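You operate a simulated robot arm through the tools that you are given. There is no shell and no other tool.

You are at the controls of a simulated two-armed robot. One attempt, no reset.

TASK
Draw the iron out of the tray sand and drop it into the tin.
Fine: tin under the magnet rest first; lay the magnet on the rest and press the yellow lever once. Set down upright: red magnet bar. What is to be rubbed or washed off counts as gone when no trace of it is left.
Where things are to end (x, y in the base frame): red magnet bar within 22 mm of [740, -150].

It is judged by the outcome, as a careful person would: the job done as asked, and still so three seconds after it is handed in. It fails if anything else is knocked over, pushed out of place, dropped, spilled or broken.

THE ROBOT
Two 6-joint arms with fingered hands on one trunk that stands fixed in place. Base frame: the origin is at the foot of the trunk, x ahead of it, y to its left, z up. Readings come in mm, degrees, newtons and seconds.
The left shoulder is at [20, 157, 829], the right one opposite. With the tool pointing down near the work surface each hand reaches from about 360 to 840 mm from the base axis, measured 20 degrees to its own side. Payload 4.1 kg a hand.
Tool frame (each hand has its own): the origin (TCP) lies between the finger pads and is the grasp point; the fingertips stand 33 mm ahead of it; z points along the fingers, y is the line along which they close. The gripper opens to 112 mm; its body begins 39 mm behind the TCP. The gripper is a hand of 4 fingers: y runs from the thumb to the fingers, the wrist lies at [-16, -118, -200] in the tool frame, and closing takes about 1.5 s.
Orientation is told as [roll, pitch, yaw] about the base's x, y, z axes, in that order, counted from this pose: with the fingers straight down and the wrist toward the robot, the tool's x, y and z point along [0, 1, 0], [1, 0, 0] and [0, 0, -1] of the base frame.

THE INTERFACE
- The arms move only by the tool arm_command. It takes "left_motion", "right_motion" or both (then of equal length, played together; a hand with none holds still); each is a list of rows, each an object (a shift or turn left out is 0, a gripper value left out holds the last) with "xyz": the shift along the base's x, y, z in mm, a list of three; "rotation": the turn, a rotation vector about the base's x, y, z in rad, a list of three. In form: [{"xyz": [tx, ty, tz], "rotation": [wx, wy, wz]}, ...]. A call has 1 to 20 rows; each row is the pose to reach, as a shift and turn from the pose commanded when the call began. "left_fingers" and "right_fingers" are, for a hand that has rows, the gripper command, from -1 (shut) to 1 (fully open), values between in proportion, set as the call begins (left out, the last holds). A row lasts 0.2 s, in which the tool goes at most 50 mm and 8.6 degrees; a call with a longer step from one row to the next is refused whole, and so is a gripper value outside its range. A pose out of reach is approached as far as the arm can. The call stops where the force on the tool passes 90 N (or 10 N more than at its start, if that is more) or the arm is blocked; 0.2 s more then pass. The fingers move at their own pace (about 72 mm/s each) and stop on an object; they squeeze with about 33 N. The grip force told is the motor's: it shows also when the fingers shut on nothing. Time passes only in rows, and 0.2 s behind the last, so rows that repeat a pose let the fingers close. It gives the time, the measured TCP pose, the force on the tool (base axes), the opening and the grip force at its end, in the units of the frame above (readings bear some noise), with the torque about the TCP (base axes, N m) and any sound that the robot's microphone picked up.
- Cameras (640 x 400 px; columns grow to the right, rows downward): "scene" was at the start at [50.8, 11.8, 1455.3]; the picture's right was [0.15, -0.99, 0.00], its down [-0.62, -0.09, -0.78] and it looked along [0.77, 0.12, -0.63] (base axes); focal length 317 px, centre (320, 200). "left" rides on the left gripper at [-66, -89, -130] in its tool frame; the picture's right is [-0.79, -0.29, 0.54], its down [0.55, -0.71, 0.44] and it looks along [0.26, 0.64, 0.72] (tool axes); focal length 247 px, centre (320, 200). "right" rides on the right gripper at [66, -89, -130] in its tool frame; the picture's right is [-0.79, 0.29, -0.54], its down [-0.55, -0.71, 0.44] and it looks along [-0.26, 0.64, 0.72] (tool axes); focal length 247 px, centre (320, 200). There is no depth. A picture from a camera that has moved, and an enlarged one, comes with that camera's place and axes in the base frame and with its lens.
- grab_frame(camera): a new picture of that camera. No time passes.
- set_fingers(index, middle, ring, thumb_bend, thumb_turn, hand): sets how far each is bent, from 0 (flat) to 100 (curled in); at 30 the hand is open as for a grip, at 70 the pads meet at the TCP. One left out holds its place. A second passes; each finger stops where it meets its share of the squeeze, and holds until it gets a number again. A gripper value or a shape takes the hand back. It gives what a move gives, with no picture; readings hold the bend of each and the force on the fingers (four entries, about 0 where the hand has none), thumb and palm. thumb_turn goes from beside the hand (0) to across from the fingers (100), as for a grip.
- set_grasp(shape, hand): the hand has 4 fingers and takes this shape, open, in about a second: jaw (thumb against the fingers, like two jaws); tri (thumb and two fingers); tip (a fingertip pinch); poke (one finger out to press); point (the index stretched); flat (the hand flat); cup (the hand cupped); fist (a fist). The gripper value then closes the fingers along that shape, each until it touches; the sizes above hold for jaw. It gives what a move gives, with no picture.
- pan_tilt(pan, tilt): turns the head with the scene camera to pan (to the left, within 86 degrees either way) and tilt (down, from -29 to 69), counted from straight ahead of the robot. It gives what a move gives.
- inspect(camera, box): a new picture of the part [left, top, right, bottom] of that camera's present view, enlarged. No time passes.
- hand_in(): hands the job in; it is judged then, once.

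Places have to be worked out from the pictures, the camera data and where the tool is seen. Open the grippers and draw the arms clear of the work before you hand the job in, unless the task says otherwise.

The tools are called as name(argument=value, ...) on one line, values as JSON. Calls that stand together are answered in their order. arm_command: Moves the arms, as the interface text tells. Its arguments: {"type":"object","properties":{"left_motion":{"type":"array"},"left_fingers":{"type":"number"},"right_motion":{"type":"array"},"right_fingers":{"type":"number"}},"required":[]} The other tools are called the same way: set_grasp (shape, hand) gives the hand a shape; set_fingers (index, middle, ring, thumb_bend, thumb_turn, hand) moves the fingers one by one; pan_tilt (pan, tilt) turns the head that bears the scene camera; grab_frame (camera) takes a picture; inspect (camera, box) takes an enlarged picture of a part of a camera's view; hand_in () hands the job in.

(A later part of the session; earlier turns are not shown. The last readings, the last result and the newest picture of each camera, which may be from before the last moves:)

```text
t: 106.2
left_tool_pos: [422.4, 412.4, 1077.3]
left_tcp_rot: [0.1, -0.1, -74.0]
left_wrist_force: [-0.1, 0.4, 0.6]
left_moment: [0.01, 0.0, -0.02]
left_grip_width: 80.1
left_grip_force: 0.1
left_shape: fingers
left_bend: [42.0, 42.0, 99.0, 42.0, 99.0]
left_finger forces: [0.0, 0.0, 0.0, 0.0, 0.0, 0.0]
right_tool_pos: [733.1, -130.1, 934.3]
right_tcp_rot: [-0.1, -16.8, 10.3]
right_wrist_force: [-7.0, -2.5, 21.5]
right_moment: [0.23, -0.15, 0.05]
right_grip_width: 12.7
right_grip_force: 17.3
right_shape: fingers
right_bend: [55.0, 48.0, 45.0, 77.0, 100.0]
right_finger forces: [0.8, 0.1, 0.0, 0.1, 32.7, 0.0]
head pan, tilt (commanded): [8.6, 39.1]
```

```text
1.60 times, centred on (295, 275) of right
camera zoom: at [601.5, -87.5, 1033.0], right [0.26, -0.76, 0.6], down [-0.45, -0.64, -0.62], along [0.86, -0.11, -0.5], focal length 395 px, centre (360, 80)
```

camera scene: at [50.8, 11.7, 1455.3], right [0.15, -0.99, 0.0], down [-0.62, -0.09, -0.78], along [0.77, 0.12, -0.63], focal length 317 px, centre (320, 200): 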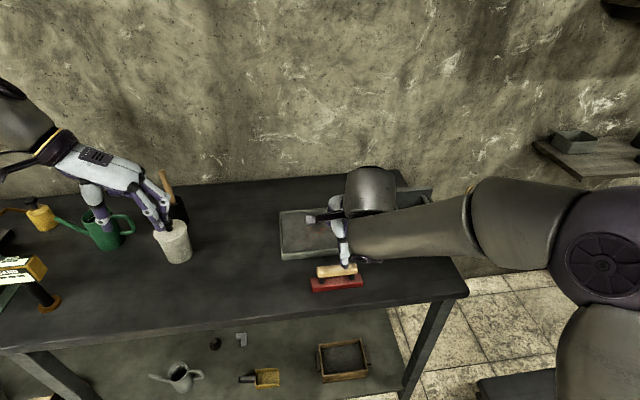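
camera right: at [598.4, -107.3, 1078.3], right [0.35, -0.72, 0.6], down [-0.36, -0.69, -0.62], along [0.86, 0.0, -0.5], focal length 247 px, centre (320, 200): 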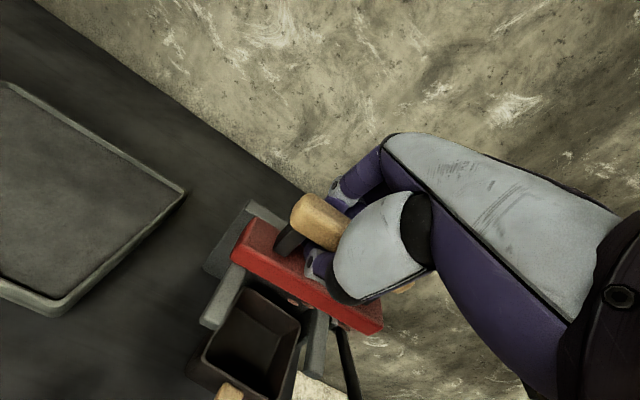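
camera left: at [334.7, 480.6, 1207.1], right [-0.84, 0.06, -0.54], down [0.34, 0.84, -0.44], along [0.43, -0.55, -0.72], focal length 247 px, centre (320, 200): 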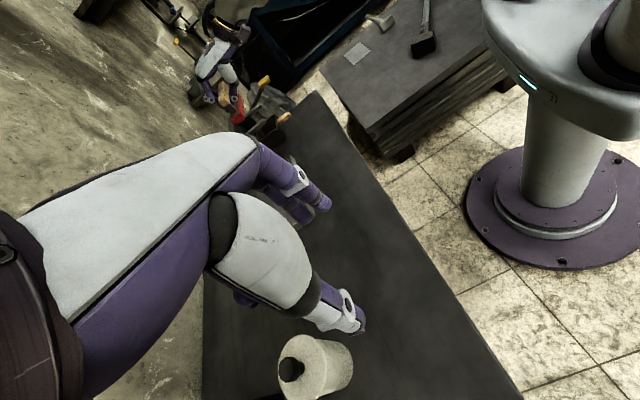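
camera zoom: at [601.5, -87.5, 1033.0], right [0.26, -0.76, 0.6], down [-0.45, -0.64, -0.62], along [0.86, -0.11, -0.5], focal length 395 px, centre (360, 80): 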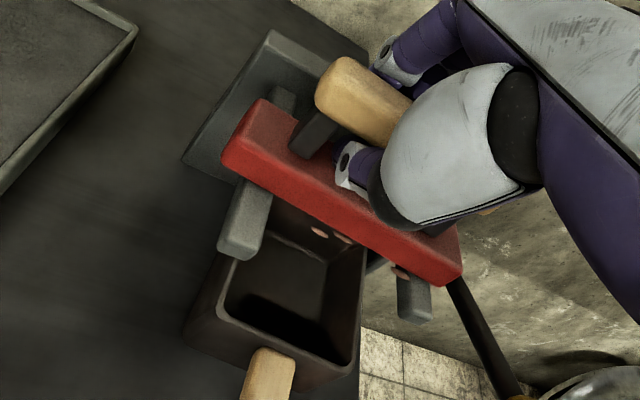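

The thumb lies in the gap under the handle and pries when it opens. I curl it back, open the other fingers fully, and then will slide the thumb out toward the robot.

set_fingers(hand="right", index=28, middle=28, ring=28, thumb_bend=84)

inspect(camera="scene", box=[385, 165, 485, 235])

inspect(camera="right", box=[190, 150, 400, 400])

inspect(camera="left", box=[210, 70, 290, 140])

```text
t: 107.2
left_tool_pos: [424.4, 411.7, 1077.0]
left_tcp_rot: [0.0, 0.0, -74.1]
left_wrist_force: [-0.6, -0.6, 0.1]
left_moment: [0.02, 0.01, -0.01]
left_grip_width: 80.2
left_grip_force: 0.1
left_shape: fingers
left_bend: [42.0, 42.0, 99.0, 42.0, 99.0]
left_finger forces: [0.1, 0.1, 0.0, 0.0, 0.0, 0.0]
right_tool_pos: [732.5, -130.4, 931.6]
right_tcp_rot: [-0.1, -16.7, 10.3]
right_wrist_force: [0.3, -0.7, -2.8]
right_moment: [-0.03, 0.02, 0.02]
right_grip_width: 36.1
right_grip_force: 1.5
right_shape: fingers
right_bend: [28.0, 28.0, 28.0, 83.0, 100.0]
right_finger forces: [0.0, 0.0, 0.1, 0.0, 2.6, 0.0]
head pan, tilt (commanded): [8.6, 39.1]
```

```text
5.71 times, centred on (435, 200) of scene
camera zoom: at [50.9, 11.8, 1455.3], right [0.15, -0.99, 0.0], down [-0.62, -0.09, -0.78], along [0.77, 0.12, -0.63], focal length 1810 px, centre (-337, 200)
```

zoom: 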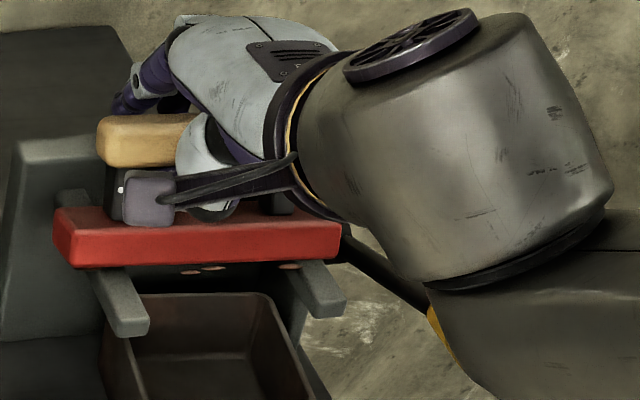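

```text
1.60 times, centred on (295, 275) of right
camera zoom: at [602.1, -87.4, 1031.9], right [0.26, -0.76, 0.6], down [-0.45, -0.64, -0.62], along [0.86, -0.11, -0.51], focal length 395 px, centre (360, 80)
```

zoom: 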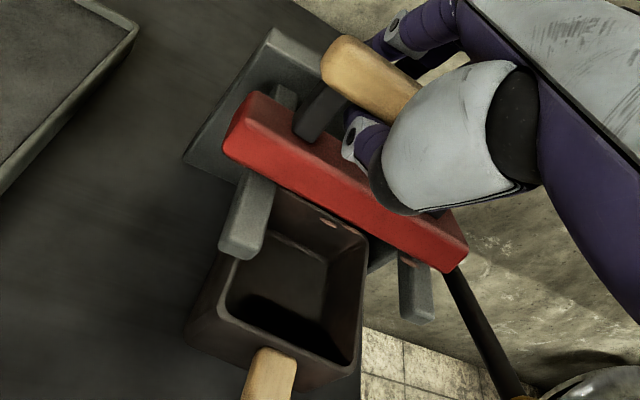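

```text
5.71 times, centred on (250, 105) of left
camera zoom: at [334.7, 480.6, 1207.1], right [-0.84, 0.06, -0.54], down [0.34, 0.84, -0.44], along [0.43, -0.55, -0.72], focal length 1411 px, centre (720, 743)
```

zoom: 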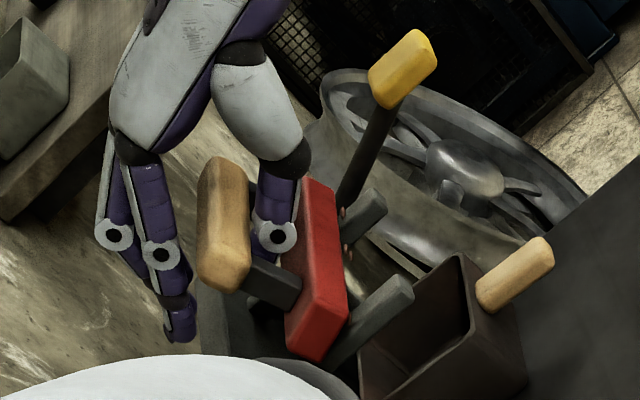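

The magnet is now hanging on the thumb, leaning away; it isn't resting on the prongs. I lower the hand gently so the bar comes down flat onto them.

arm_command(right_motion=[{"xyz": [0, 0, -1.5]}, {"xyz": [0, 0, -3]}, {"xyz": [0, 0, -4]}, {"xyz": [0, 0, -4]}])

inspect(camera="scene", box=[385, 165, 485, 235])

inspect(camera="right", box=[190, 150, 400, 400])

inspect(camera="left", box=[210, 70, 290, 140])

```text
t: 108.2
left_tool_pos: [422.7, 413.1, 1076.8]
left_tcp_rot: [0.0, 0.0, -74.0]
left_wrist_force: [-0.5, 0.0, -0.5]
left_moment: [0.01, 0.01, 0.0]
left_grip_width: 80.1
left_grip_force: 0.0
left_shape: fingers
left_bend: [42.0, 42.0, 99.0, 42.0, 99.0]
left_finger forces: [0.0, 0.1, 0.1, 0.0, 0.0, 0.0]
right_tool_pos: [734.1, -130.5, 928.3]
right_tcp_rot: [-0.1, -16.7, 10.3]
right_wrist_force: [-0.9, -1.0, 0.4]
right_moment: [-0.01, 0.0, 0.01]
right_grip_width: 35.1
right_grip_force: 0.3
right_shape: fingers
right_bend: [28.0, 28.0, 28.0, 84.0, 100.0]
right_finger forces: [0.1, 0.0, 0.1, 0.1, 0.5, 0.0]
head pan, tilt (commanded): [8.6, 39.1]
```

```text
5.71 times, centred on (435, 200) of scene
camera zoom: at [50.8, 11.9, 1455.3], right [0.15, -0.99, 0.0], down [-0.62, -0.09, -0.78], along [0.77, 0.12, -0.63], focal length 1810 px, centre (-337, 200)
```

zoom: 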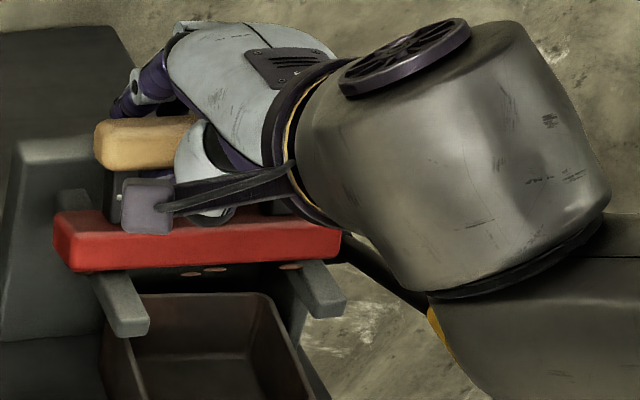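

```text
1.60 times, centred on (295, 275) of right
camera zoom: at [602.1, -87.4, 1028.4], right [0.26, -0.76, 0.6], down [-0.45, -0.64, -0.62], along [0.86, -0.11, -0.51], focal length 395 px, centre (360, 80)
```

zoom: 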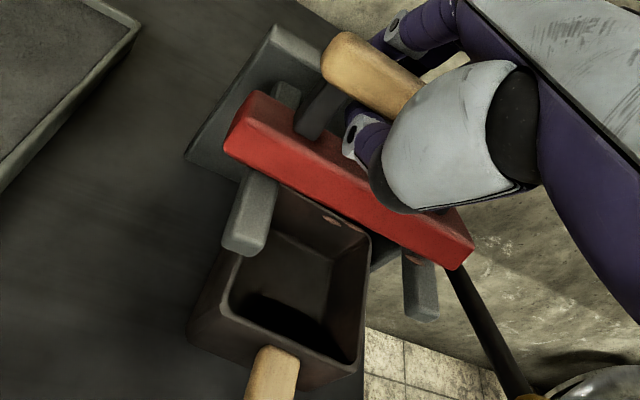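

```text
5.71 times, centred on (250, 105) of left
camera zoom: at [334.7, 480.6, 1207.2], right [-0.84, 0.06, -0.54], down [0.34, 0.84, -0.44], along [0.43, -0.55, -0.72], focal length 1411 px, centre (720, 743)
```

zoom: 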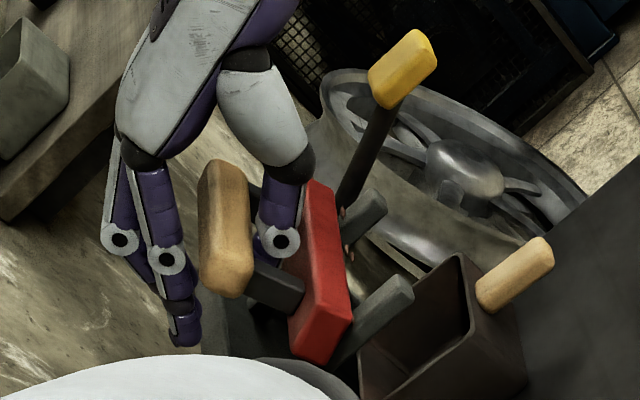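

Now the prongs carry the magnet (hand force ~0), leaning on the thumb. I ease the hand toward the robot in small steps to slide the thumb out, watching the forces.

arm_command(right_motion=[{"xyz": [-2, -0.4, 0]}, {"xyz": [-4, -0.7, 0]}, {"xyz": [-6, -1.1, 0]}, {"xyz": [-6, -1.1, 0]}])

inspect(camera="scene", box=[385, 165, 485, 235])

inspect(camera="left", box=[210, 70, 290, 140])

```text
t: 109.2
left_tool_pos: [423.3, 412.4, 1079.3]
left_tcp_rot: [0.0, 0.0, -73.9]
left_wrist_force: [0.6, 0.4, -0.1]
left_moment: [-0.01, -0.02, 0.0]
left_grip_width: 80.1
left_grip_force: 0.0
left_shape: fingers
left_bend: [42.0, 42.0, 99.0, 42.0, 99.0]
left_finger forces: [0.0, 0.1, 0.1, 0.0, 0.1, 0.0]
right_tool_pos: [727.8, -132.2, 927.5]
right_tcp_rot: [0.0, -16.8, 10.3]
right_wrist_force: [1.4, 0.2, -2.3]
right_moment: [-0.02, 0.01, -0.02]
right_grip_width: 35.3
right_grip_force: 0.5
right_shape: fingers
right_bend: [28.0, 28.0, 28.0, 84.0, 100.0]
right_finger forces: [0.1, 0.0, 0.1, 0.1, 2.0, 0.0]
head pan, tilt (commanded): [8.6, 39.1]
```

```text
5.71 times, centred on (435, 200) of scene
camera zoom: at [50.9, 11.8, 1455.3], right [0.15, -0.99, 0.0], down [-0.62, -0.09, -0.78], along [0.77, 0.12, -0.63], focal length 1810 px, centre (-337, 200)
```

zoom: 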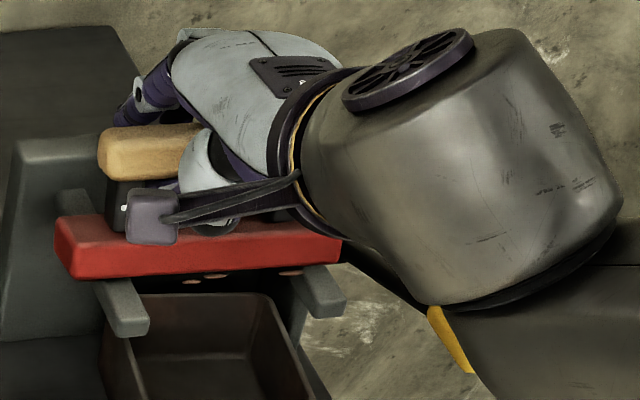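

```text
5.71 times, centred on (250, 105) of left
camera zoom: at [334.7, 480.6, 1207.1], right [-0.84, 0.06, -0.54], down [0.34, 0.84, -0.44], along [0.43, -0.55, -0.72], focal length 1411 px, centre (720, 743)
```

zoom: 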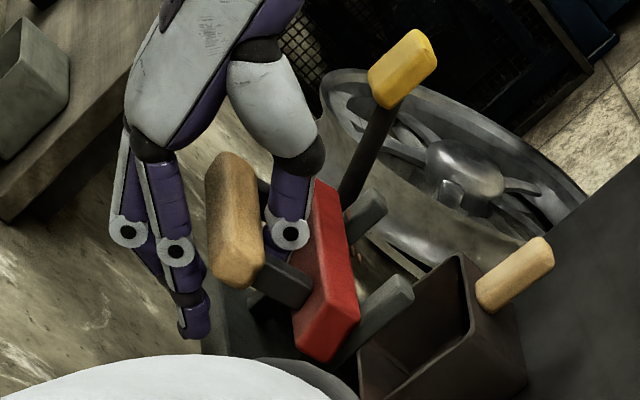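

Pulling back is rotating the magnet upright (the thumb hooks the handle), while it now hangs on the thumb. I continue back while lowering slightly so the bar beds on the prongs.

arm_command(right_motion=[{"xyz": [-1.5, -0.3, -1]}, {"xyz": [-3, -0.5, -2]}, {"xyz": [-4.5, -0.8, -3]}, {"xyz": [-6, -1.1, -3.5]}, {"xyz": [-6, -1.1, -3.5]}])

inspect(camera="scene", box=[385, 165, 485, 235])

inspect(camera="left", box=[210, 70, 290, 140])

inspect(camera="right", box=[190, 150, 400, 400])

```text
t: 110.4
left_tool_pos: [422.9, 412.8, 1077.9]
left_tcp_rot: [0.0, 0.0, -74.0]
left_wrist_force: [-0.3, 0.4, -0.1]
left_moment: [-0.01, -0.02, 0.01]
left_grip_width: 79.9
left_grip_force: 0.1
left_shape: fingers
left_bend: [42.0, 42.0, 99.0, 42.0, 99.0]
left_finger forces: [0.0, 0.0, 0.0, 0.0, 0.0, 0.1]
right_tool_pos: [720.4, -132.4, 926.1]
right_tcp_rot: [-0.1, -16.8, 10.3]
right_wrist_force: [-0.1, -0.1, -0.6]
right_moment: [0.01, 0.04, -0.03]
right_grip_width: 35.1
right_grip_force: 0.8
right_shape: fingers
right_bend: [28.0, 28.0, 28.0, 84.0, 100.0]
right_finger forces: [0.0, 0.0, 0.0, 0.0, 0.9, 0.0]
head pan, tilt (commanded): [8.6, 39.1]
```

```text
5.71 times, centred on (435, 200) of scene
camera zoom: at [50.9, 11.8, 1455.3], right [0.15, -0.99, 0.0], down [-0.62, -0.09, -0.78], along [0.77, 0.12, -0.63], focal length 1810 px, centre (-337, 200)
```

zoom: 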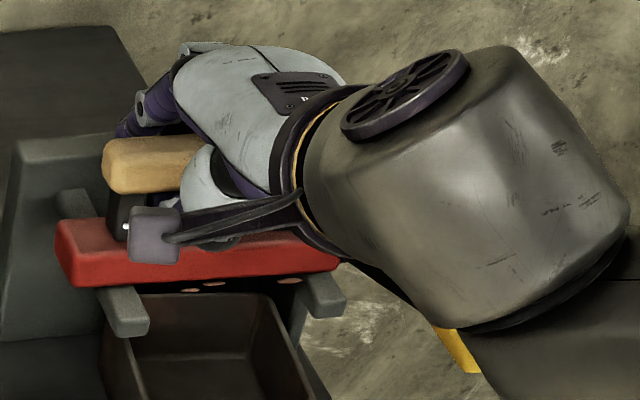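

```text
5.71 times, centred on (250, 105) of left
camera zoom: at [334.7, 480.6, 1207.2], right [-0.84, 0.06, -0.54], down [0.34, 0.84, -0.44], along [0.43, -0.55, -0.72], focal length 1411 px, centre (720, 743)
```

zoom: 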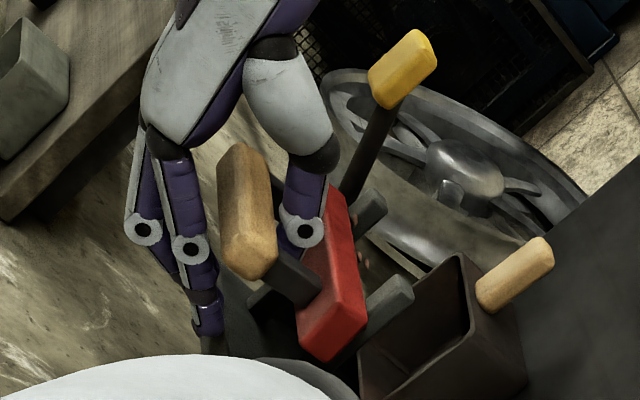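

```text
1.60 times, centred on (295, 275) of right
camera zoom: at [589.8, -89.7, 1024.9], right [0.26, -0.76, 0.6], down [-0.45, -0.64, -0.62], along [0.86, -0.11, -0.51], focal length 395 px, centre (360, 80)
```

zoom: 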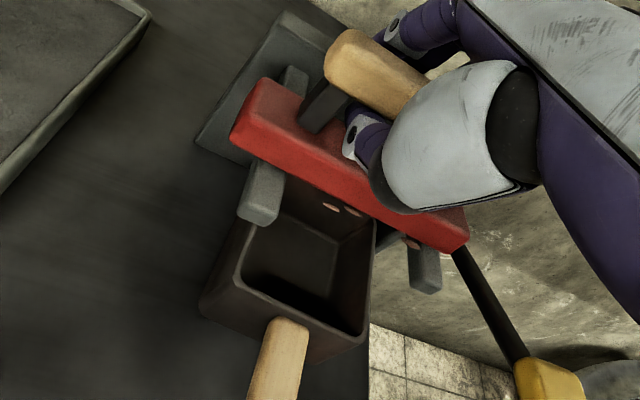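

The magnet is nearly upright now and mostly on the prongs. I continue back and slightly down.

arm_command(right_motion=[{"xyz": [-1.5, -0.3, -0.5]}, {"xyz": [-3, -0.5, -1]}, {"xyz": [-4.5, -0.8, -1.5]}, {"xyz": [-6, -1.1, -2]}, {"xyz": [-6, -1.1, -2]}])

inspect(camera="scene", box=[385, 165, 485, 235])

inspect(camera="left", box=[210, 70, 290, 140])

inspect(camera="right", box=[190, 150, 400, 400])

```text
t: 111.6
left_tool_pos: [422.3, 412.5, 1078.1]
left_tcp_rot: [0.0, 0.0, -74.0]
left_wrist_force: [-0.6, 0.1, -0.4]
left_moment: [0.06, -0.04, 0.05]
left_grip_width: 80.0
left_grip_force: 0.1
left_shape: fingers
left_bend: [42.0, 42.0, 99.0, 42.0, 99.0]
left_finger forces: [0.1, 0.1, 0.0, 0.1, 0.0, 0.1]
right_tool_pos: [715.8, -134.8, 924.0]
right_tcp_rot: [-0.1, -16.8, 10.3]
right_wrist_force: [0.1, -0.1, -1.3]
right_moment: [-0.01, 0.01, 0.0]
right_grip_width: 35.3
right_grip_force: 0.7
right_shape: fingers
right_bend: [28.0, 28.0, 28.0, 84.0, 100.0]
right_finger forces: [0.1, 0.0, 0.1, 0.0, 1.2, 0.0]
head pan, tilt (commanded): [8.6, 39.1]
```

```text
5.71 times, centred on (435, 200) of scene
camera zoom: at [50.9, 11.8, 1455.3], right [0.15, -0.99, 0.0], down [-0.62, -0.09, -0.78], along [0.77, 0.12, -0.63], focal length 1810 px, centre (-337, 200)
```

zoom: 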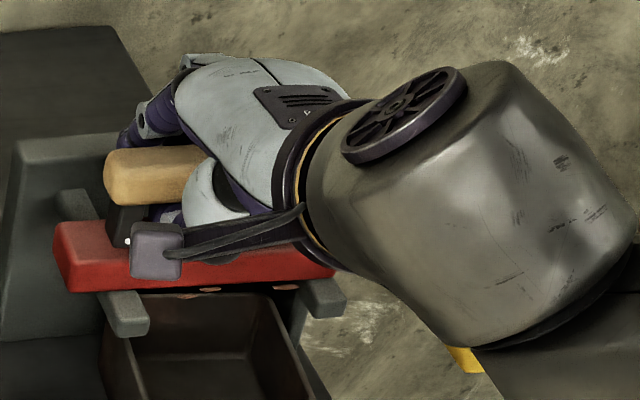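

```text
5.71 times, centred on (250, 105) of left
camera zoom: at [334.7, 480.6, 1207.1], right [-0.84, 0.06, -0.54], down [0.34, 0.84, -0.44], along [0.43, -0.55, -0.72], focal length 1411 px, centre (720, 743)
```

zoom: 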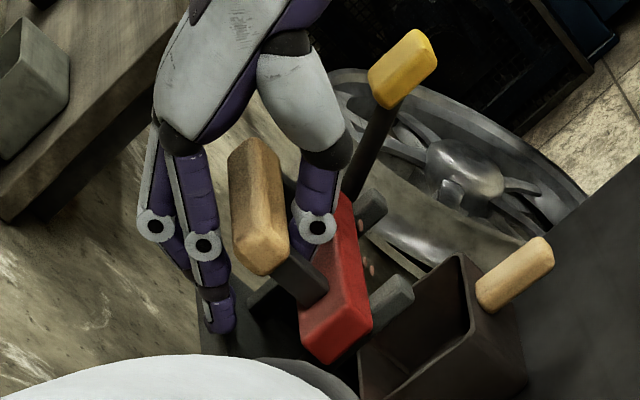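

```text
1.60 times, centred on (295, 275) of right
camera zoom: at [583.9, -90.4, 1022.5], right [0.26, -0.76, 0.6], down [-0.45, -0.64, -0.62], along [0.86, -0.11, -0.51], focal length 395 px, centre (360, 80)
```

zoom: 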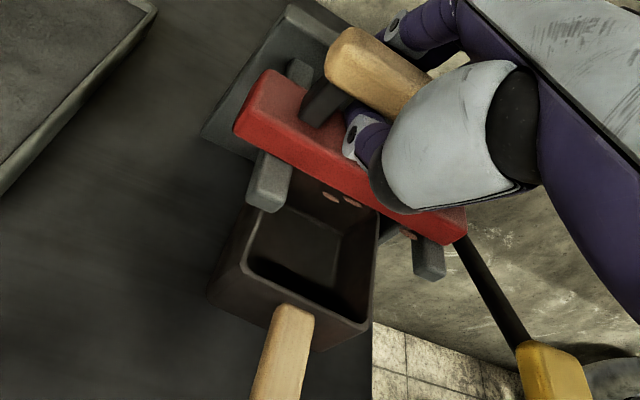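

Nearly flat now. I lower 2 mm straight down to let the bar bed fully.

arm_command(right_motion=[{"xyz": [0, 0, -1]}, {"xyz": [0, 0, -2]}, {"xyz": [0, 0, -3]}, {"xyz": [0, 0, -3]}])

inspect(camera="scene", box=[385, 165, 485, 235])

inspect(camera="left", box=[210, 70, 290, 140])

```text
t: 112.6
left_tool_pos: [423.0, 412.1, 1076.8]
left_tcp_rot: [0.0, -0.1, -74.0]
left_wrist_force: [0.5, -0.3, 0.3]
left_moment: [-0.04, -0.01, 0.0]
left_grip_width: 79.8
left_grip_force: 0.0
left_shape: fingers
left_bend: [42.0, 42.0, 99.0, 42.0, 99.0]
left_finger forces: [0.1, 0.0, 0.0, 0.0, 0.1, 0.0]
right_tool_pos: [716.2, -134.5, 919.9]
right_tcp_rot: [-0.1, -16.7, 10.4]
right_wrist_force: [0.2, -0.9, 1.2]
right_moment: [0.01, 0.01, 0.03]
right_grip_width: 34.2
right_grip_force: 0.1
right_shape: fingers
right_bend: [28.0, 28.0, 28.0, 84.0, 100.0]
right_finger forces: [0.0, 0.1, 0.0, 0.0, 0.0, 0.0]
head pan, tilt (commanded): [8.6, 39.1]
```

```text
5.71 times, centred on (435, 200) of scene
camera zoom: at [50.8, 11.8, 1455.3], right [0.15, -0.99, 0.0], down [-0.62, -0.09, -0.78], along [0.77, 0.12, -0.63], focal length 1810 px, centre (-337, 200)
```

zoom: 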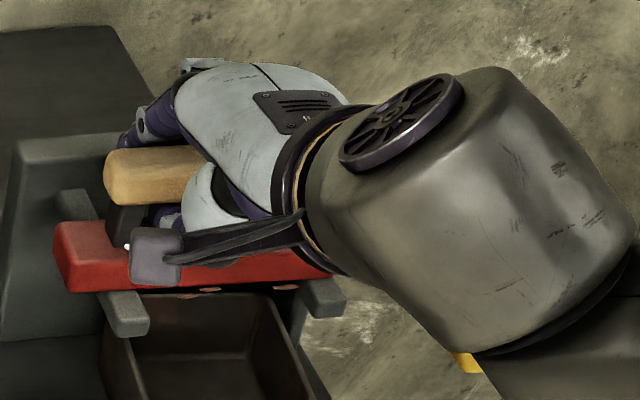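

```text
5.71 times, centred on (250, 105) of left
camera zoom: at [334.6, 480.6, 1207.2], right [-0.84, 0.06, -0.54], down [0.34, 0.84, -0.44], along [0.43, -0.55, -0.72], focal length 1411 px, centre (720, 743)
```

zoom: 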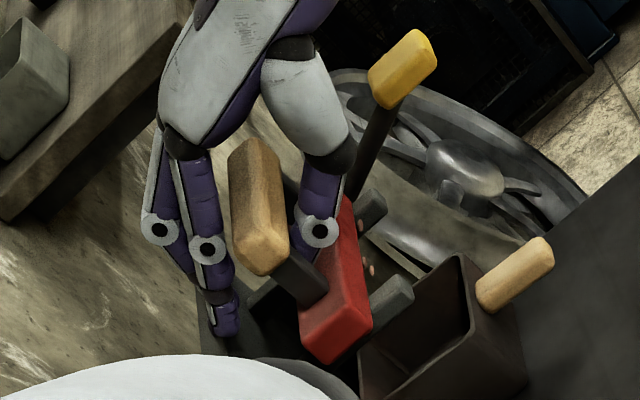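

The thumb force is zero and the bar didn't move: the magnet stands flat on the prongs by itself, centre about (738, −141). I draw the hand straight back toward the robot in small steps to free the thumb.

arm_command(right_motion=[{"xyz": [-2, -0.4, 0]}, {"xyz": [-4, -0.7, 0]}, {"xyz": [-6, -1.1, 0]}, {"xyz": [-6, -1.1, 0]}])

inspect(camera="scene", box=[385, 165, 485, 235])

inspect(camera="left", box=[210, 70, 290, 140])

inspect(camera="right", box=[190, 150, 400, 400])

```text
t: 113.6
left_tool_pos: [423.4, 412.1, 1077.9]
left_tcp_rot: [0.0, 0.0, -74.0]
left_wrist_force: [0.3, -0.6, 0.3]
left_moment: [-0.04, 0.0, -0.02]
left_grip_width: 79.9
left_grip_force: 0.1
left_shape: fingers
left_bend: [42.0, 42.0, 99.0, 42.0, 99.0]
left_finger forces: [0.0, 0.1, 0.0, 0.0, 0.1, 0.0]
right_tool_pos: [710.3, -135.8, 919.5]
right_tcp_rot: [-0.2, -16.7, 10.3]
right_wrist_force: [1.2, 0.4, 0.9]
right_moment: [0.06, -0.01, -0.04]
right_grip_width: 35.3
right_grip_force: 1.5
right_shape: fingers
right_bend: [28.0, 28.0, 28.0, 84.0, 100.0]
right_finger forces: [2.5, 0.0, 0.0, 0.0, 0.0, 0.0]
head pan, tilt (commanded): [8.6, 39.1]
```

```text
5.71 times, centred on (435, 200) of scene
camera zoom: at [50.8, 11.9, 1455.3], right [0.15, -0.99, 0.0], down [-0.62, -0.09, -0.78], along [0.77, 0.12, -0.63], focal length 1810 px, centre (-337, 200)
```

zoom: 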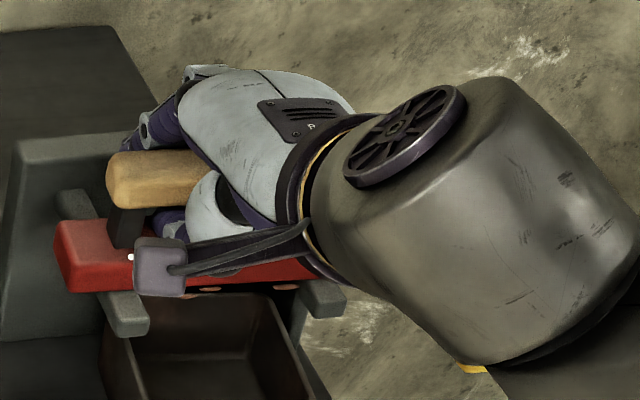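

```text
5.71 times, centred on (250, 105) of left
camera zoom: at [334.6, 480.6, 1207.1], right [-0.84, 0.06, -0.54], down [0.34, 0.84, -0.44], along [0.43, -0.55, -0.72], focal length 1411 px, centre (720, 743)
```

zoom: 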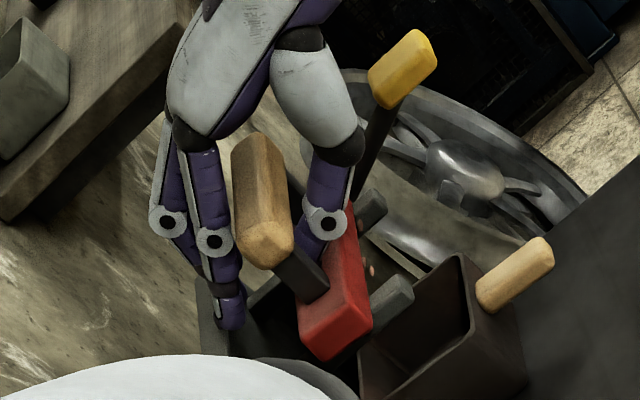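

```text
1.60 times, centred on (295, 275) of right
camera zoom: at [578.2, -91.8, 1020.1], right [0.26, -0.76, 0.6], down [-0.45, -0.64, -0.62], along [0.86, -0.11, -0.51], focal length 395 px, centre (360, 80)
```

zoom: 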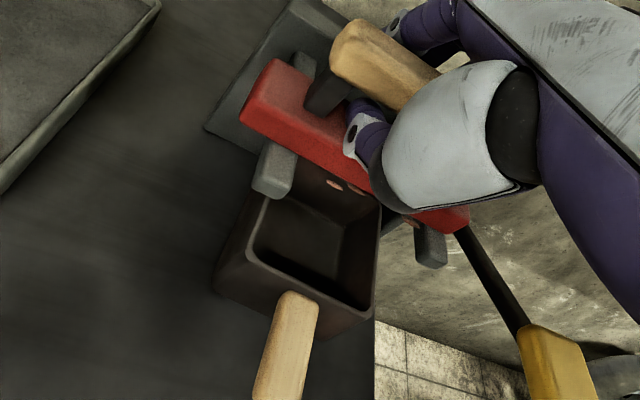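

The index finger now touches the handle's far side. I extend the far fingers further open before continuing back.

set_fingers(hand="right", index=6, middle=6, ring=6)

inspect(camera="scene", box=[385, 165, 485, 235])

inspect(camera="left", box=[210, 70, 290, 140])

```text
t: 114.6
left_tool_pos: [422.5, 412.5, 1078.6]
left_tcp_rot: [0.0, 0.0, -73.9]
left_wrist_force: [0.0, -0.2, -0.5]
left_moment: [-0.05, -0.01, 0.02]
left_grip_width: 79.9
left_grip_force: 0.1
left_shape: fingers
left_bend: [42.0, 42.0, 99.0, 42.0, 99.0]
left_finger forces: [0.1, 0.1, 0.1, 0.0, 0.0, 0.0]
right_tool_pos: [710.0, -134.3, 920.7]
right_tcp_rot: [-0.1, -16.6, 10.3]
right_wrist_force: [0.9, 0.5, -0.2]
right_moment: [0.03, 0.0, 0.03]
right_grip_width: 66.9
right_grip_force: 0.0
right_shape: fingers
right_bend: [6.0, 6.0, 6.0, 84.0, 100.0]
right_finger forces: [0.0, 0.0, 0.1, 0.0, 0.0, 0.1]
head pan, tilt (commanded): [8.6, 39.1]
```

```text
5.71 times, centred on (435, 200) of scene
camera zoom: at [50.8, 11.8, 1455.3], right [0.15, -0.99, 0.0], down [-0.62, -0.09, -0.78], along [0.77, 0.12, -0.63], focal length 1810 px, centre (-337, 200)
```

zoom: 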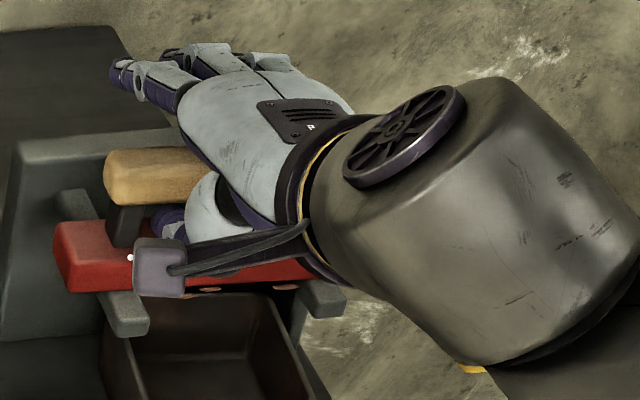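

```text
5.71 times, centred on (250, 105) of left
camera zoom: at [334.7, 480.6, 1207.2], right [-0.84, 0.06, -0.54], down [0.34, 0.84, -0.44], along [0.43, -0.55, -0.72], focal length 1411 px, centre (720, 743)
```

zoom: 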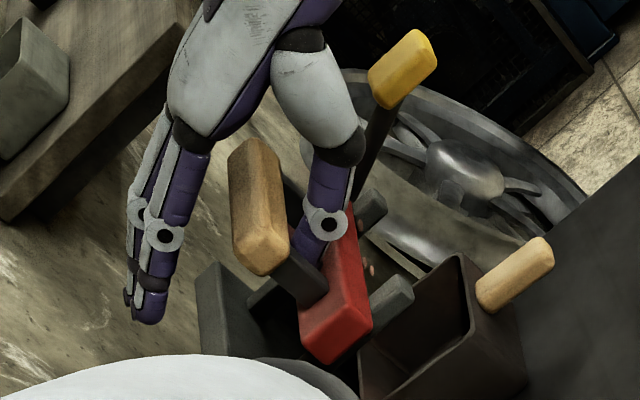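

The magnet settled flat again and nothing touches. I move back 10 mm more (the fingers still have ~16 mm to the handle), then rise 4 mm, checking forces.

arm_command(right_motion=[{"xyz": [-2.5, -0.4, 0]}, {"xyz": [-5, -0.9, 0]}, {"xyz": [-7.5, -1.4, 0]}, {"xyz": [-10, -1.8, 0]}, {"xyz": [-10, -1.8, 0]}])

inspect(camera="left", box=[210, 70, 290, 140])

inspect(camera="right", box=[220, 120, 420, 320])

```text
t: 115.8
left_tool_pos: [421.9, 411.7, 1077.3]
left_tcp_rot: [0.0, 0.0, -74.0]
left_wrist_force: [0.4, 0.3, 0.2]
left_moment: [0.01, 0.0, 0.0]
left_grip_width: 80.0
left_grip_force: 0.0
left_shape: fingers
left_bend: [42.0, 42.0, 99.0, 42.0, 99.0]
left_finger forces: [0.1, 0.1, 0.1, 0.0, 0.0, 0.1]
right_tool_pos: [700.3, -136.7, 920.4]
right_tcp_rot: [-0.1, -16.8, 10.3]
right_wrist_force: [0.5, -0.5, -0.5]
right_moment: [-0.03, 0.02, -0.01]
right_grip_width: 66.9
right_grip_force: 0.0
right_shape: fingers
right_bend: [6.0, 6.0, 6.0, 84.0, 100.0]
right_finger forces: [0.0, 0.0, 0.1, 0.0, 0.0, 0.0]
head pan, tilt (commanded): [8.6, 39.1]
```

```text
5.71 times, centred on (250, 105) of left
camera zoom: at [334.7, 480.6, 1207.2], right [-0.84, 0.06, -0.54], down [0.34, 0.84, -0.44], along [0.43, -0.55, -0.72], focal length 1411 px, centre (720, 743)
```

zoom: 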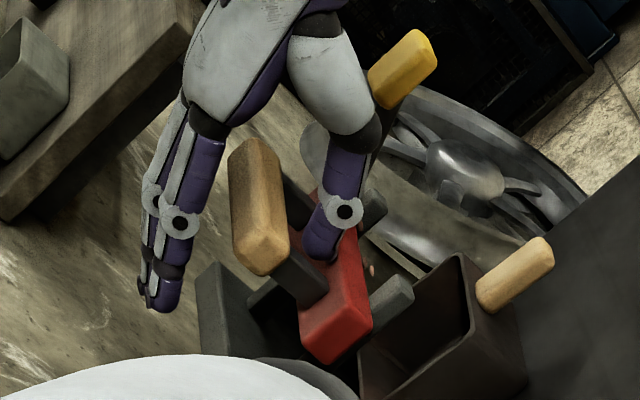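

```text
2.00 times, centred on (320, 220) of right
camera zoom: at [568.2, -93.6, 1019.7], right [0.26, -0.76, 0.6], down [-0.45, -0.64, -0.62], along [0.86, -0.11, -0.51], focal length 494 px, centre (320, 160)
```

zoom: 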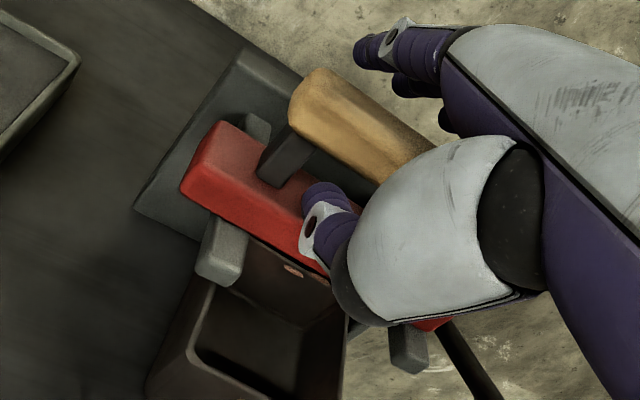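

The thumb tip is now clear in front of the handle. I raise the hand straight up 70 mm, then back away.

arm_command(right_motion=[{"xyz": [0, 0, 5]}, {"xyz": [0, 0, 12]}, {"xyz": [0, 0, 24]}, {"xyz": [0, 0, 38]}, {"xyz": [0, 0, 54]}, {"xyz": [0, 0, 70]}, {"xyz": [-15, -10, 80]}, {"xyz": [-40, -30, 90]}, {"xyz": [-70, -55, 100]}, {"xyz": [-100, -80, 100]}, {"xyz": [-130, -105, 100]}, {"xyz": [-160, -130, 100]}, {"xyz": [-160, -130, 100]}])

grab_frame(camera="scene")

inspect(camera="scene", box=[370, 160, 490, 270])

grab_frame(camera="right")

```text
t: 118.6
left_tool_pos: [422.7, 413.4, 1077.7]
left_tcp_rot: [0.0, 0.0, -74.0]
left_wrist_force: [-0.3, 0.1, 0.2]
left_moment: [0.0, 0.03, 0.0]
left_grip_width: 79.7
left_grip_force: 0.1
left_shape: fingers
left_bend: [42.0, 42.0, 99.0, 42.0, 99.0]
left_finger forces: [0.0, 0.0, 0.0, 0.0, 0.0, 0.0]
right_tool_pos: [572.0, -230.7, 1042.1]
right_tcp_rot: [-0.6, -16.0, 9.8]
right_wrist_force: [0.4, 1.0, -0.2]
right_moment: [0.0, 0.0, 0.0]
right_grip_width: 66.9
right_grip_force: 0.0
right_shape: fingers
right_bend: [6.0, 6.0, 6.0, 84.0, 100.0]
right_finger forces: [0.0, 0.2, 0.0, 0.0, 0.0, 0.0]
right hand out of reach, approached as far as the arm can: row 11, 12, 13
head pan, tilt (commanded): [8.6, 39.1]
```

```text
taken
camera scene: at [50.9, 11.9, 1455.3], right [0.15, -0.99, 0.0], down [-0.62, -0.09, -0.78], along [0.77, 0.12, -0.63], focal length 317 px, centre (320, 200)
```

scene: 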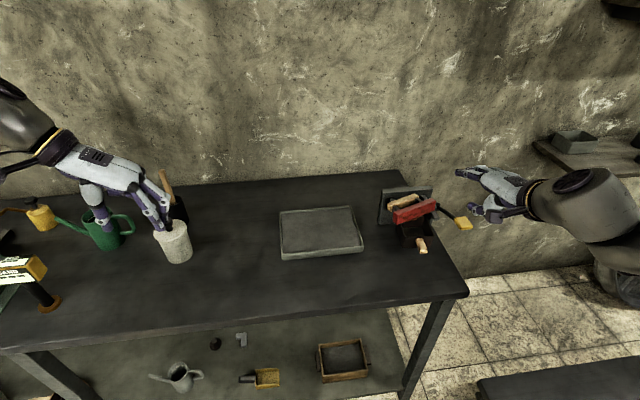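

```text
3.64 times, centred on (430, 215) of scene
camera zoom: at [50.9, 11.9, 1455.3], right [0.15, -0.99, 0.0], down [-0.62, -0.09, -0.78], along [0.77, 0.12, -0.63], focal length 1152 px, centre (-80, 146)
```

zoom: 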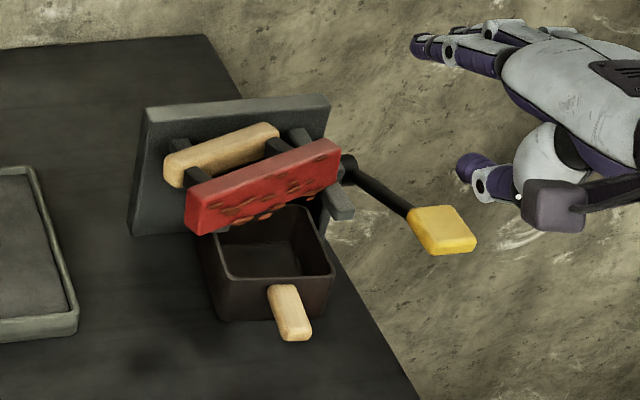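

```text
taken
camera right: at [440.0, -185.7, 1142.5], right [0.26, -0.75, 0.6], down [-0.46, -0.65, -0.61], along [0.85, -0.12, -0.51], focal length 247 px, centre (320, 200)
```

right: 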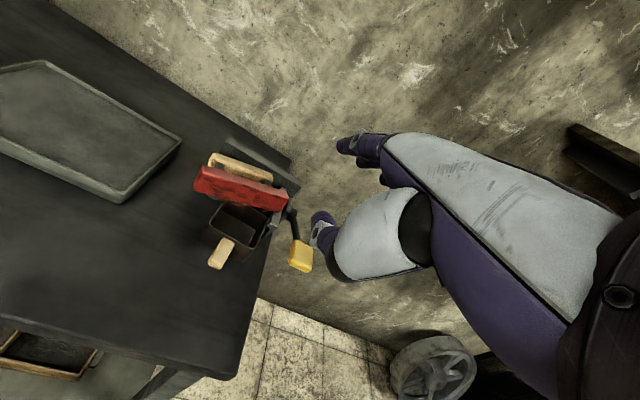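

The magnet tipped onto its back while I was lifting away: its iron-covered face looks at the robot and the handle lies toward the plate — still on the prongs. I inspect closely before righting it.

inspect(camera="scene", box=[385, 175, 465, 235])

inspect(camera="right", box=[180, 120, 320, 280])

inspect(camera="left", box=[210, 70, 290, 140])

```text
6.67 times, centred on (425, 205) of scene
camera zoom: at [50.9, 11.9, 1455.3], right [0.15, -0.99, 0.0], down [-0.62, -0.09, -0.78], along [0.77, 0.12, -0.63], focal length 2112 px, centre (-380, 167)
```

zoom: 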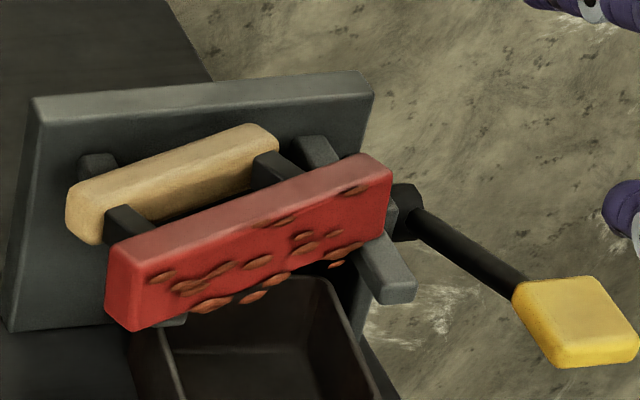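

```text
2.50 times, centred on (250, 200) of right
camera zoom: at [440.0, -185.7, 1142.5], right [0.26, -0.75, 0.6], down [-0.46, -0.65, -0.61], along [0.85, -0.12, -0.51], focal length 617 px, centre (495, 200)
```

zoom: 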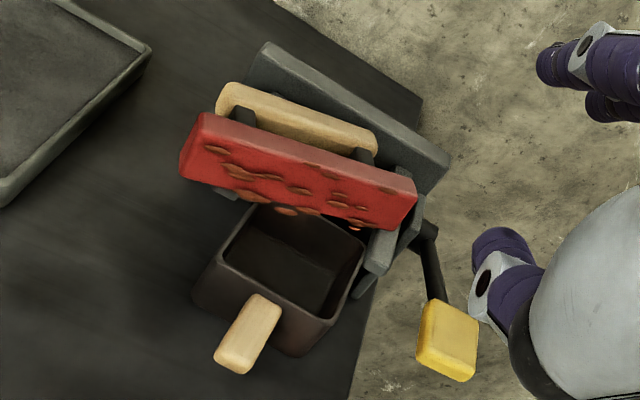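

```text
5.71 times, centred on (250, 105) of left
camera zoom: at [334.7, 480.6, 1207.1], right [-0.84, 0.06, -0.54], down [0.34, 0.84, -0.44], along [0.43, -0.55, -0.72], focal length 1411 px, centre (720, 743)
```

zoom: 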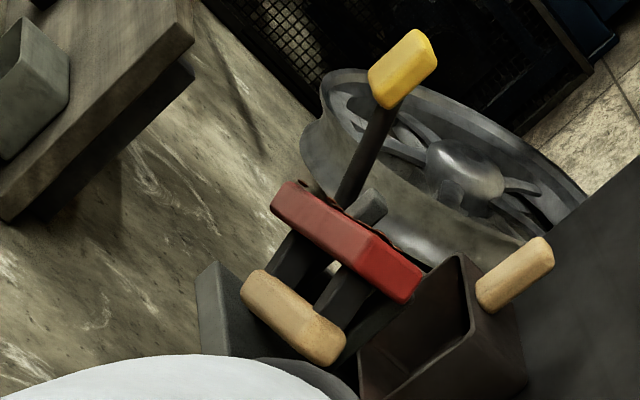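

The magnet lies tipped back 90° on the prongs, turned ~34°, iron still on it. Plan: hook the handle from behind with index and middle, lift so the bar swings down by its weight, clamp with the thumb, and set it down again with less hand tilt. First I level the hand and shape it as a hook, to see its geometry.

set_fingers(hand="right", index=36, middle=36, ring=99, thumb_bend=5, thumb_turn=0)

arm_command(right_motion=[{"xyz": [0, 0, 0], "rotation": [-0.0165, 0.0957, 0]}, {"xyz": [0, 0, 0], "rotation": [-0.033, 0.1914, 0]}, {"xyz": [0, 0, 0], "rotation": [-0.0475, 0.2752, 0]}, {"xyz": [0, 0, 0], "rotation": [-0.0475, 0.2752, 0]}])

grab_frame(camera="right")

inspect(camera="scene", box=[430, 130, 580, 260])

inspect(camera="left", box=[200, 20, 340, 160])

```text
t: 119.6
left_tool_pos: [422.7, 412.4, 1076.4]
left_tcp_rot: [0.0, 0.1, -74.0]
left_wrist_force: [0.0, -0.5, -0.6]
left_moment: [-0.04, -0.01, 0.03]
left_grip_width: 79.8
left_grip_force: 0.0
left_shape: fingers
left_bend: [42.0, 42.0, 99.0, 42.0, 99.0]
left_finger forces: [0.1, 0.0, 0.0, 0.0, 0.0, 0.1]
right_tool_pos: [570.6, -232.3, 1041.2]
right_tcp_rot: [-0.6, -15.9, 10.0]
right_wrist_force: [-0.1, 0.1, -0.6]
right_moment: [0.0, -0.04, 0.01]
right_grip_width: 166.9
right_grip_force: 0.0
right_shape: fingers
right_bend: [36.0, 36.0, 99.0, 5.0, 0.0]
right_finger forces: [0.1, 0.1, 0.0, 0.0, 0.1, 0.0]
head pan, tilt (commanded): [8.6, 39.1]
```

```text
t: 120.6
left_tool_pos: [422.6, 412.5, 1076.5]
left_tcp_rot: [-0.1, 0.0, -74.0]
left_wrist_force: [-0.2, -0.8, 0.4]
left_moment: [0.01, -0.02, 0.03]
left_grip_width: 80.1
left_grip_force: 0.1
left_shape: fingers
left_bend: [42.0, 42.0, 99.0, 42.0, 99.0]
left_finger forces: [0.0, 0.0, 0.1, 0.1, 0.0, 0.0]
right_tool_pos: [570.5, -231.6, 1041.8]
right_tcp_rot: [0.1, -0.7, 10.3]
right_wrist_force: [-0.6, -0.9, -0.3]
right_moment: [0.01, -0.04, 0.0]
right_grip_width: 167.0
right_grip_force: 0.1
right_shape: fingers
right_bend: [36.0, 36.0, 99.0, 5.0, 0.0]
right_finger forces: [0.1, 0.0, 0.1, 0.1, 0.0, 0.0]
right hand out of reach, approached as far as the arm can: row 1, 2, 3
head pan, tilt (commanded): [8.6, 39.1]
```

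```text
taken
camera right: at [470.1, -182.8, 1171.9], right [0.42, -0.73, 0.54], down [-0.59, -0.67, -0.44], along [0.69, -0.14, -0.71], focal length 247 px, centre (320, 200)
```

right: 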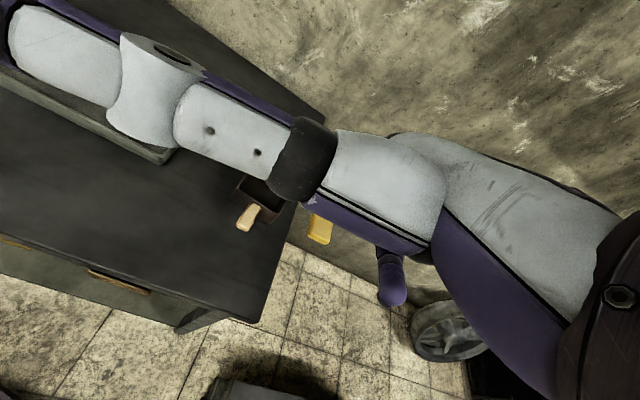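

```text
3.08 times, centred on (505, 195) of scene
camera zoom: at [50.6, 11.7, 1455.3], right [0.15, -0.99, 0.0], down [-0.62, -0.09, -0.78], along [0.77, 0.12, -0.63], focal length 975 px, centre (-249, 215)
```

zoom: 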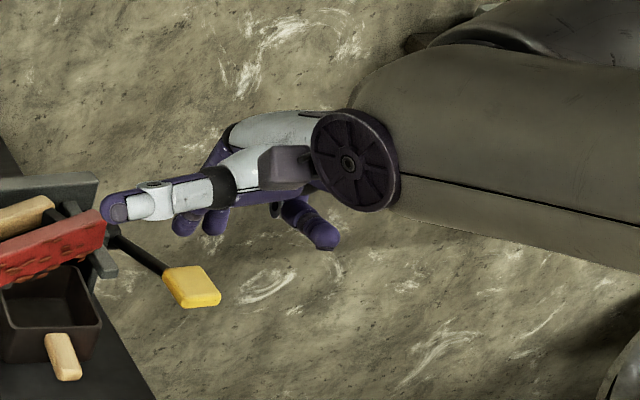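

```text
2.86 times, centred on (270, 90) of left
camera zoom: at [334.4, 480.5, 1207.3], right [-0.84, 0.06, -0.54], down [0.34, 0.84, -0.44], along [0.43, -0.55, -0.72], focal length 706 px, centre (463, 514)
```

zoom: 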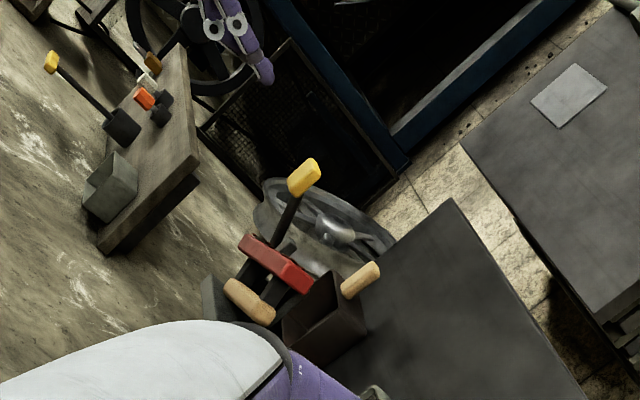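

The thumb beside the hand sticks out sideways and would be in the way; I put it across (turn 100) and flat, and check that shape instead.

set_fingers(hand="right", index=36, middle=36, ring=99, thumb_bend=0, thumb_turn=100)

grab_frame(camera="right")

inspect(camera="scene", box=[430, 130, 580, 260])

inspect(camera="left", box=[220, 0, 300, 80])

```text
t: 121.6
left_tool_pos: [422.1, 412.4, 1078.0]
left_tcp_rot: [0.1, 0.0, -74.0]
left_wrist_force: [-0.6, -0.4, -0.3]
left_moment: [0.01, -0.02, -0.03]
left_grip_width: 79.7
left_grip_force: 0.1
left_shape: fingers
left_bend: [42.0, 42.0, 99.0, 42.0, 99.0]
left_finger forces: [0.1, 0.0, 0.0, 0.1, 0.0, 0.1]
right_tool_pos: [569.7, -231.9, 1041.7]
right_tcp_rot: [0.1, -0.7, 10.3]
right_wrist_force: [0.1, 0.0, -0.1]
right_moment: [0.01, -0.02, -0.01]
right_grip_width: 127.0
right_grip_force: 0.2
right_shape: fingers
right_bend: [36.0, 36.0, 99.0, 0.0, 95.0]
right_finger forces: [0.0, 0.1, 0.0, 0.0, 0.0, 0.1]
head pan, tilt (commanded): [8.6, 39.1]
```

```text
taken
camera right: at [470.4, -183.1, 1171.5], right [0.42, -0.73, 0.54], down [-0.59, -0.67, -0.44], along [0.69, -0.14, -0.71], focal length 247 px, centre (320, 200)
```

right: 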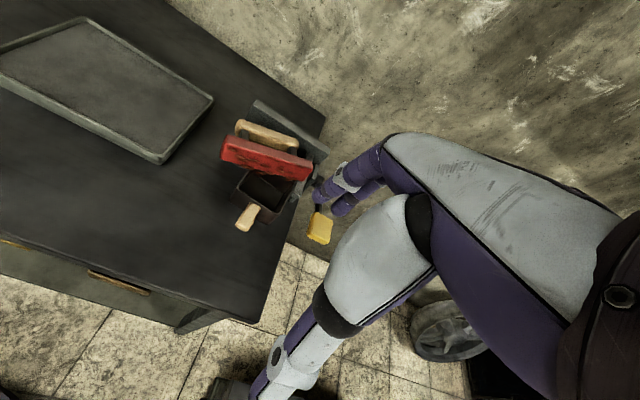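

```text
3.08 times, centred on (505, 195) of scene
camera zoom: at [50.8, 11.9, 1455.3], right [0.15, -0.99, 0.0], down [-0.62, -0.09, -0.78], along [0.77, 0.12, -0.63], focal length 975 px, centre (-249, 215)
```

zoom: 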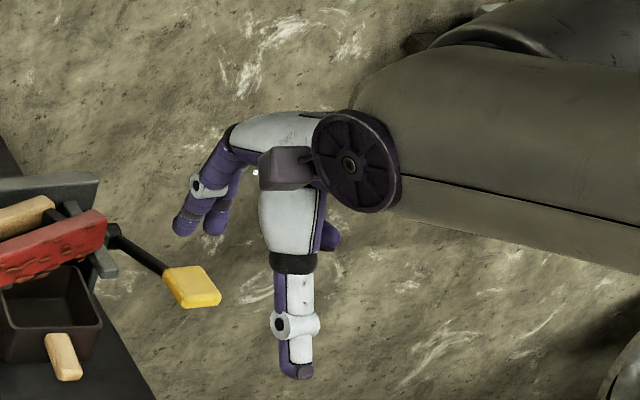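

```text
5.00 times, centred on (260, 40) of left
camera zoom: at [334.6, 480.6, 1207.2], right [-0.84, 0.06, -0.54], down [0.34, 0.84, -0.44], along [0.43, -0.55, -0.72], focal length 1235 px, centre (620, 1000)
```

zoom: 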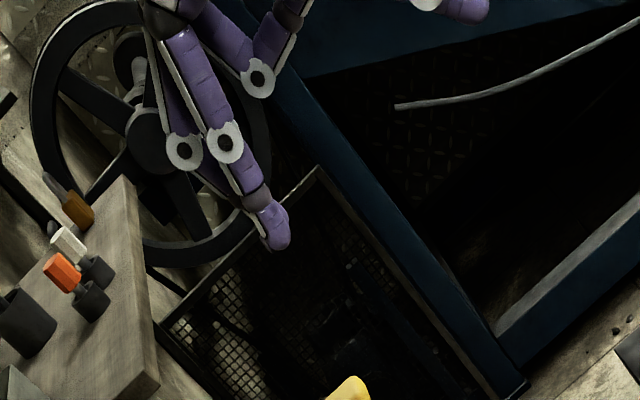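

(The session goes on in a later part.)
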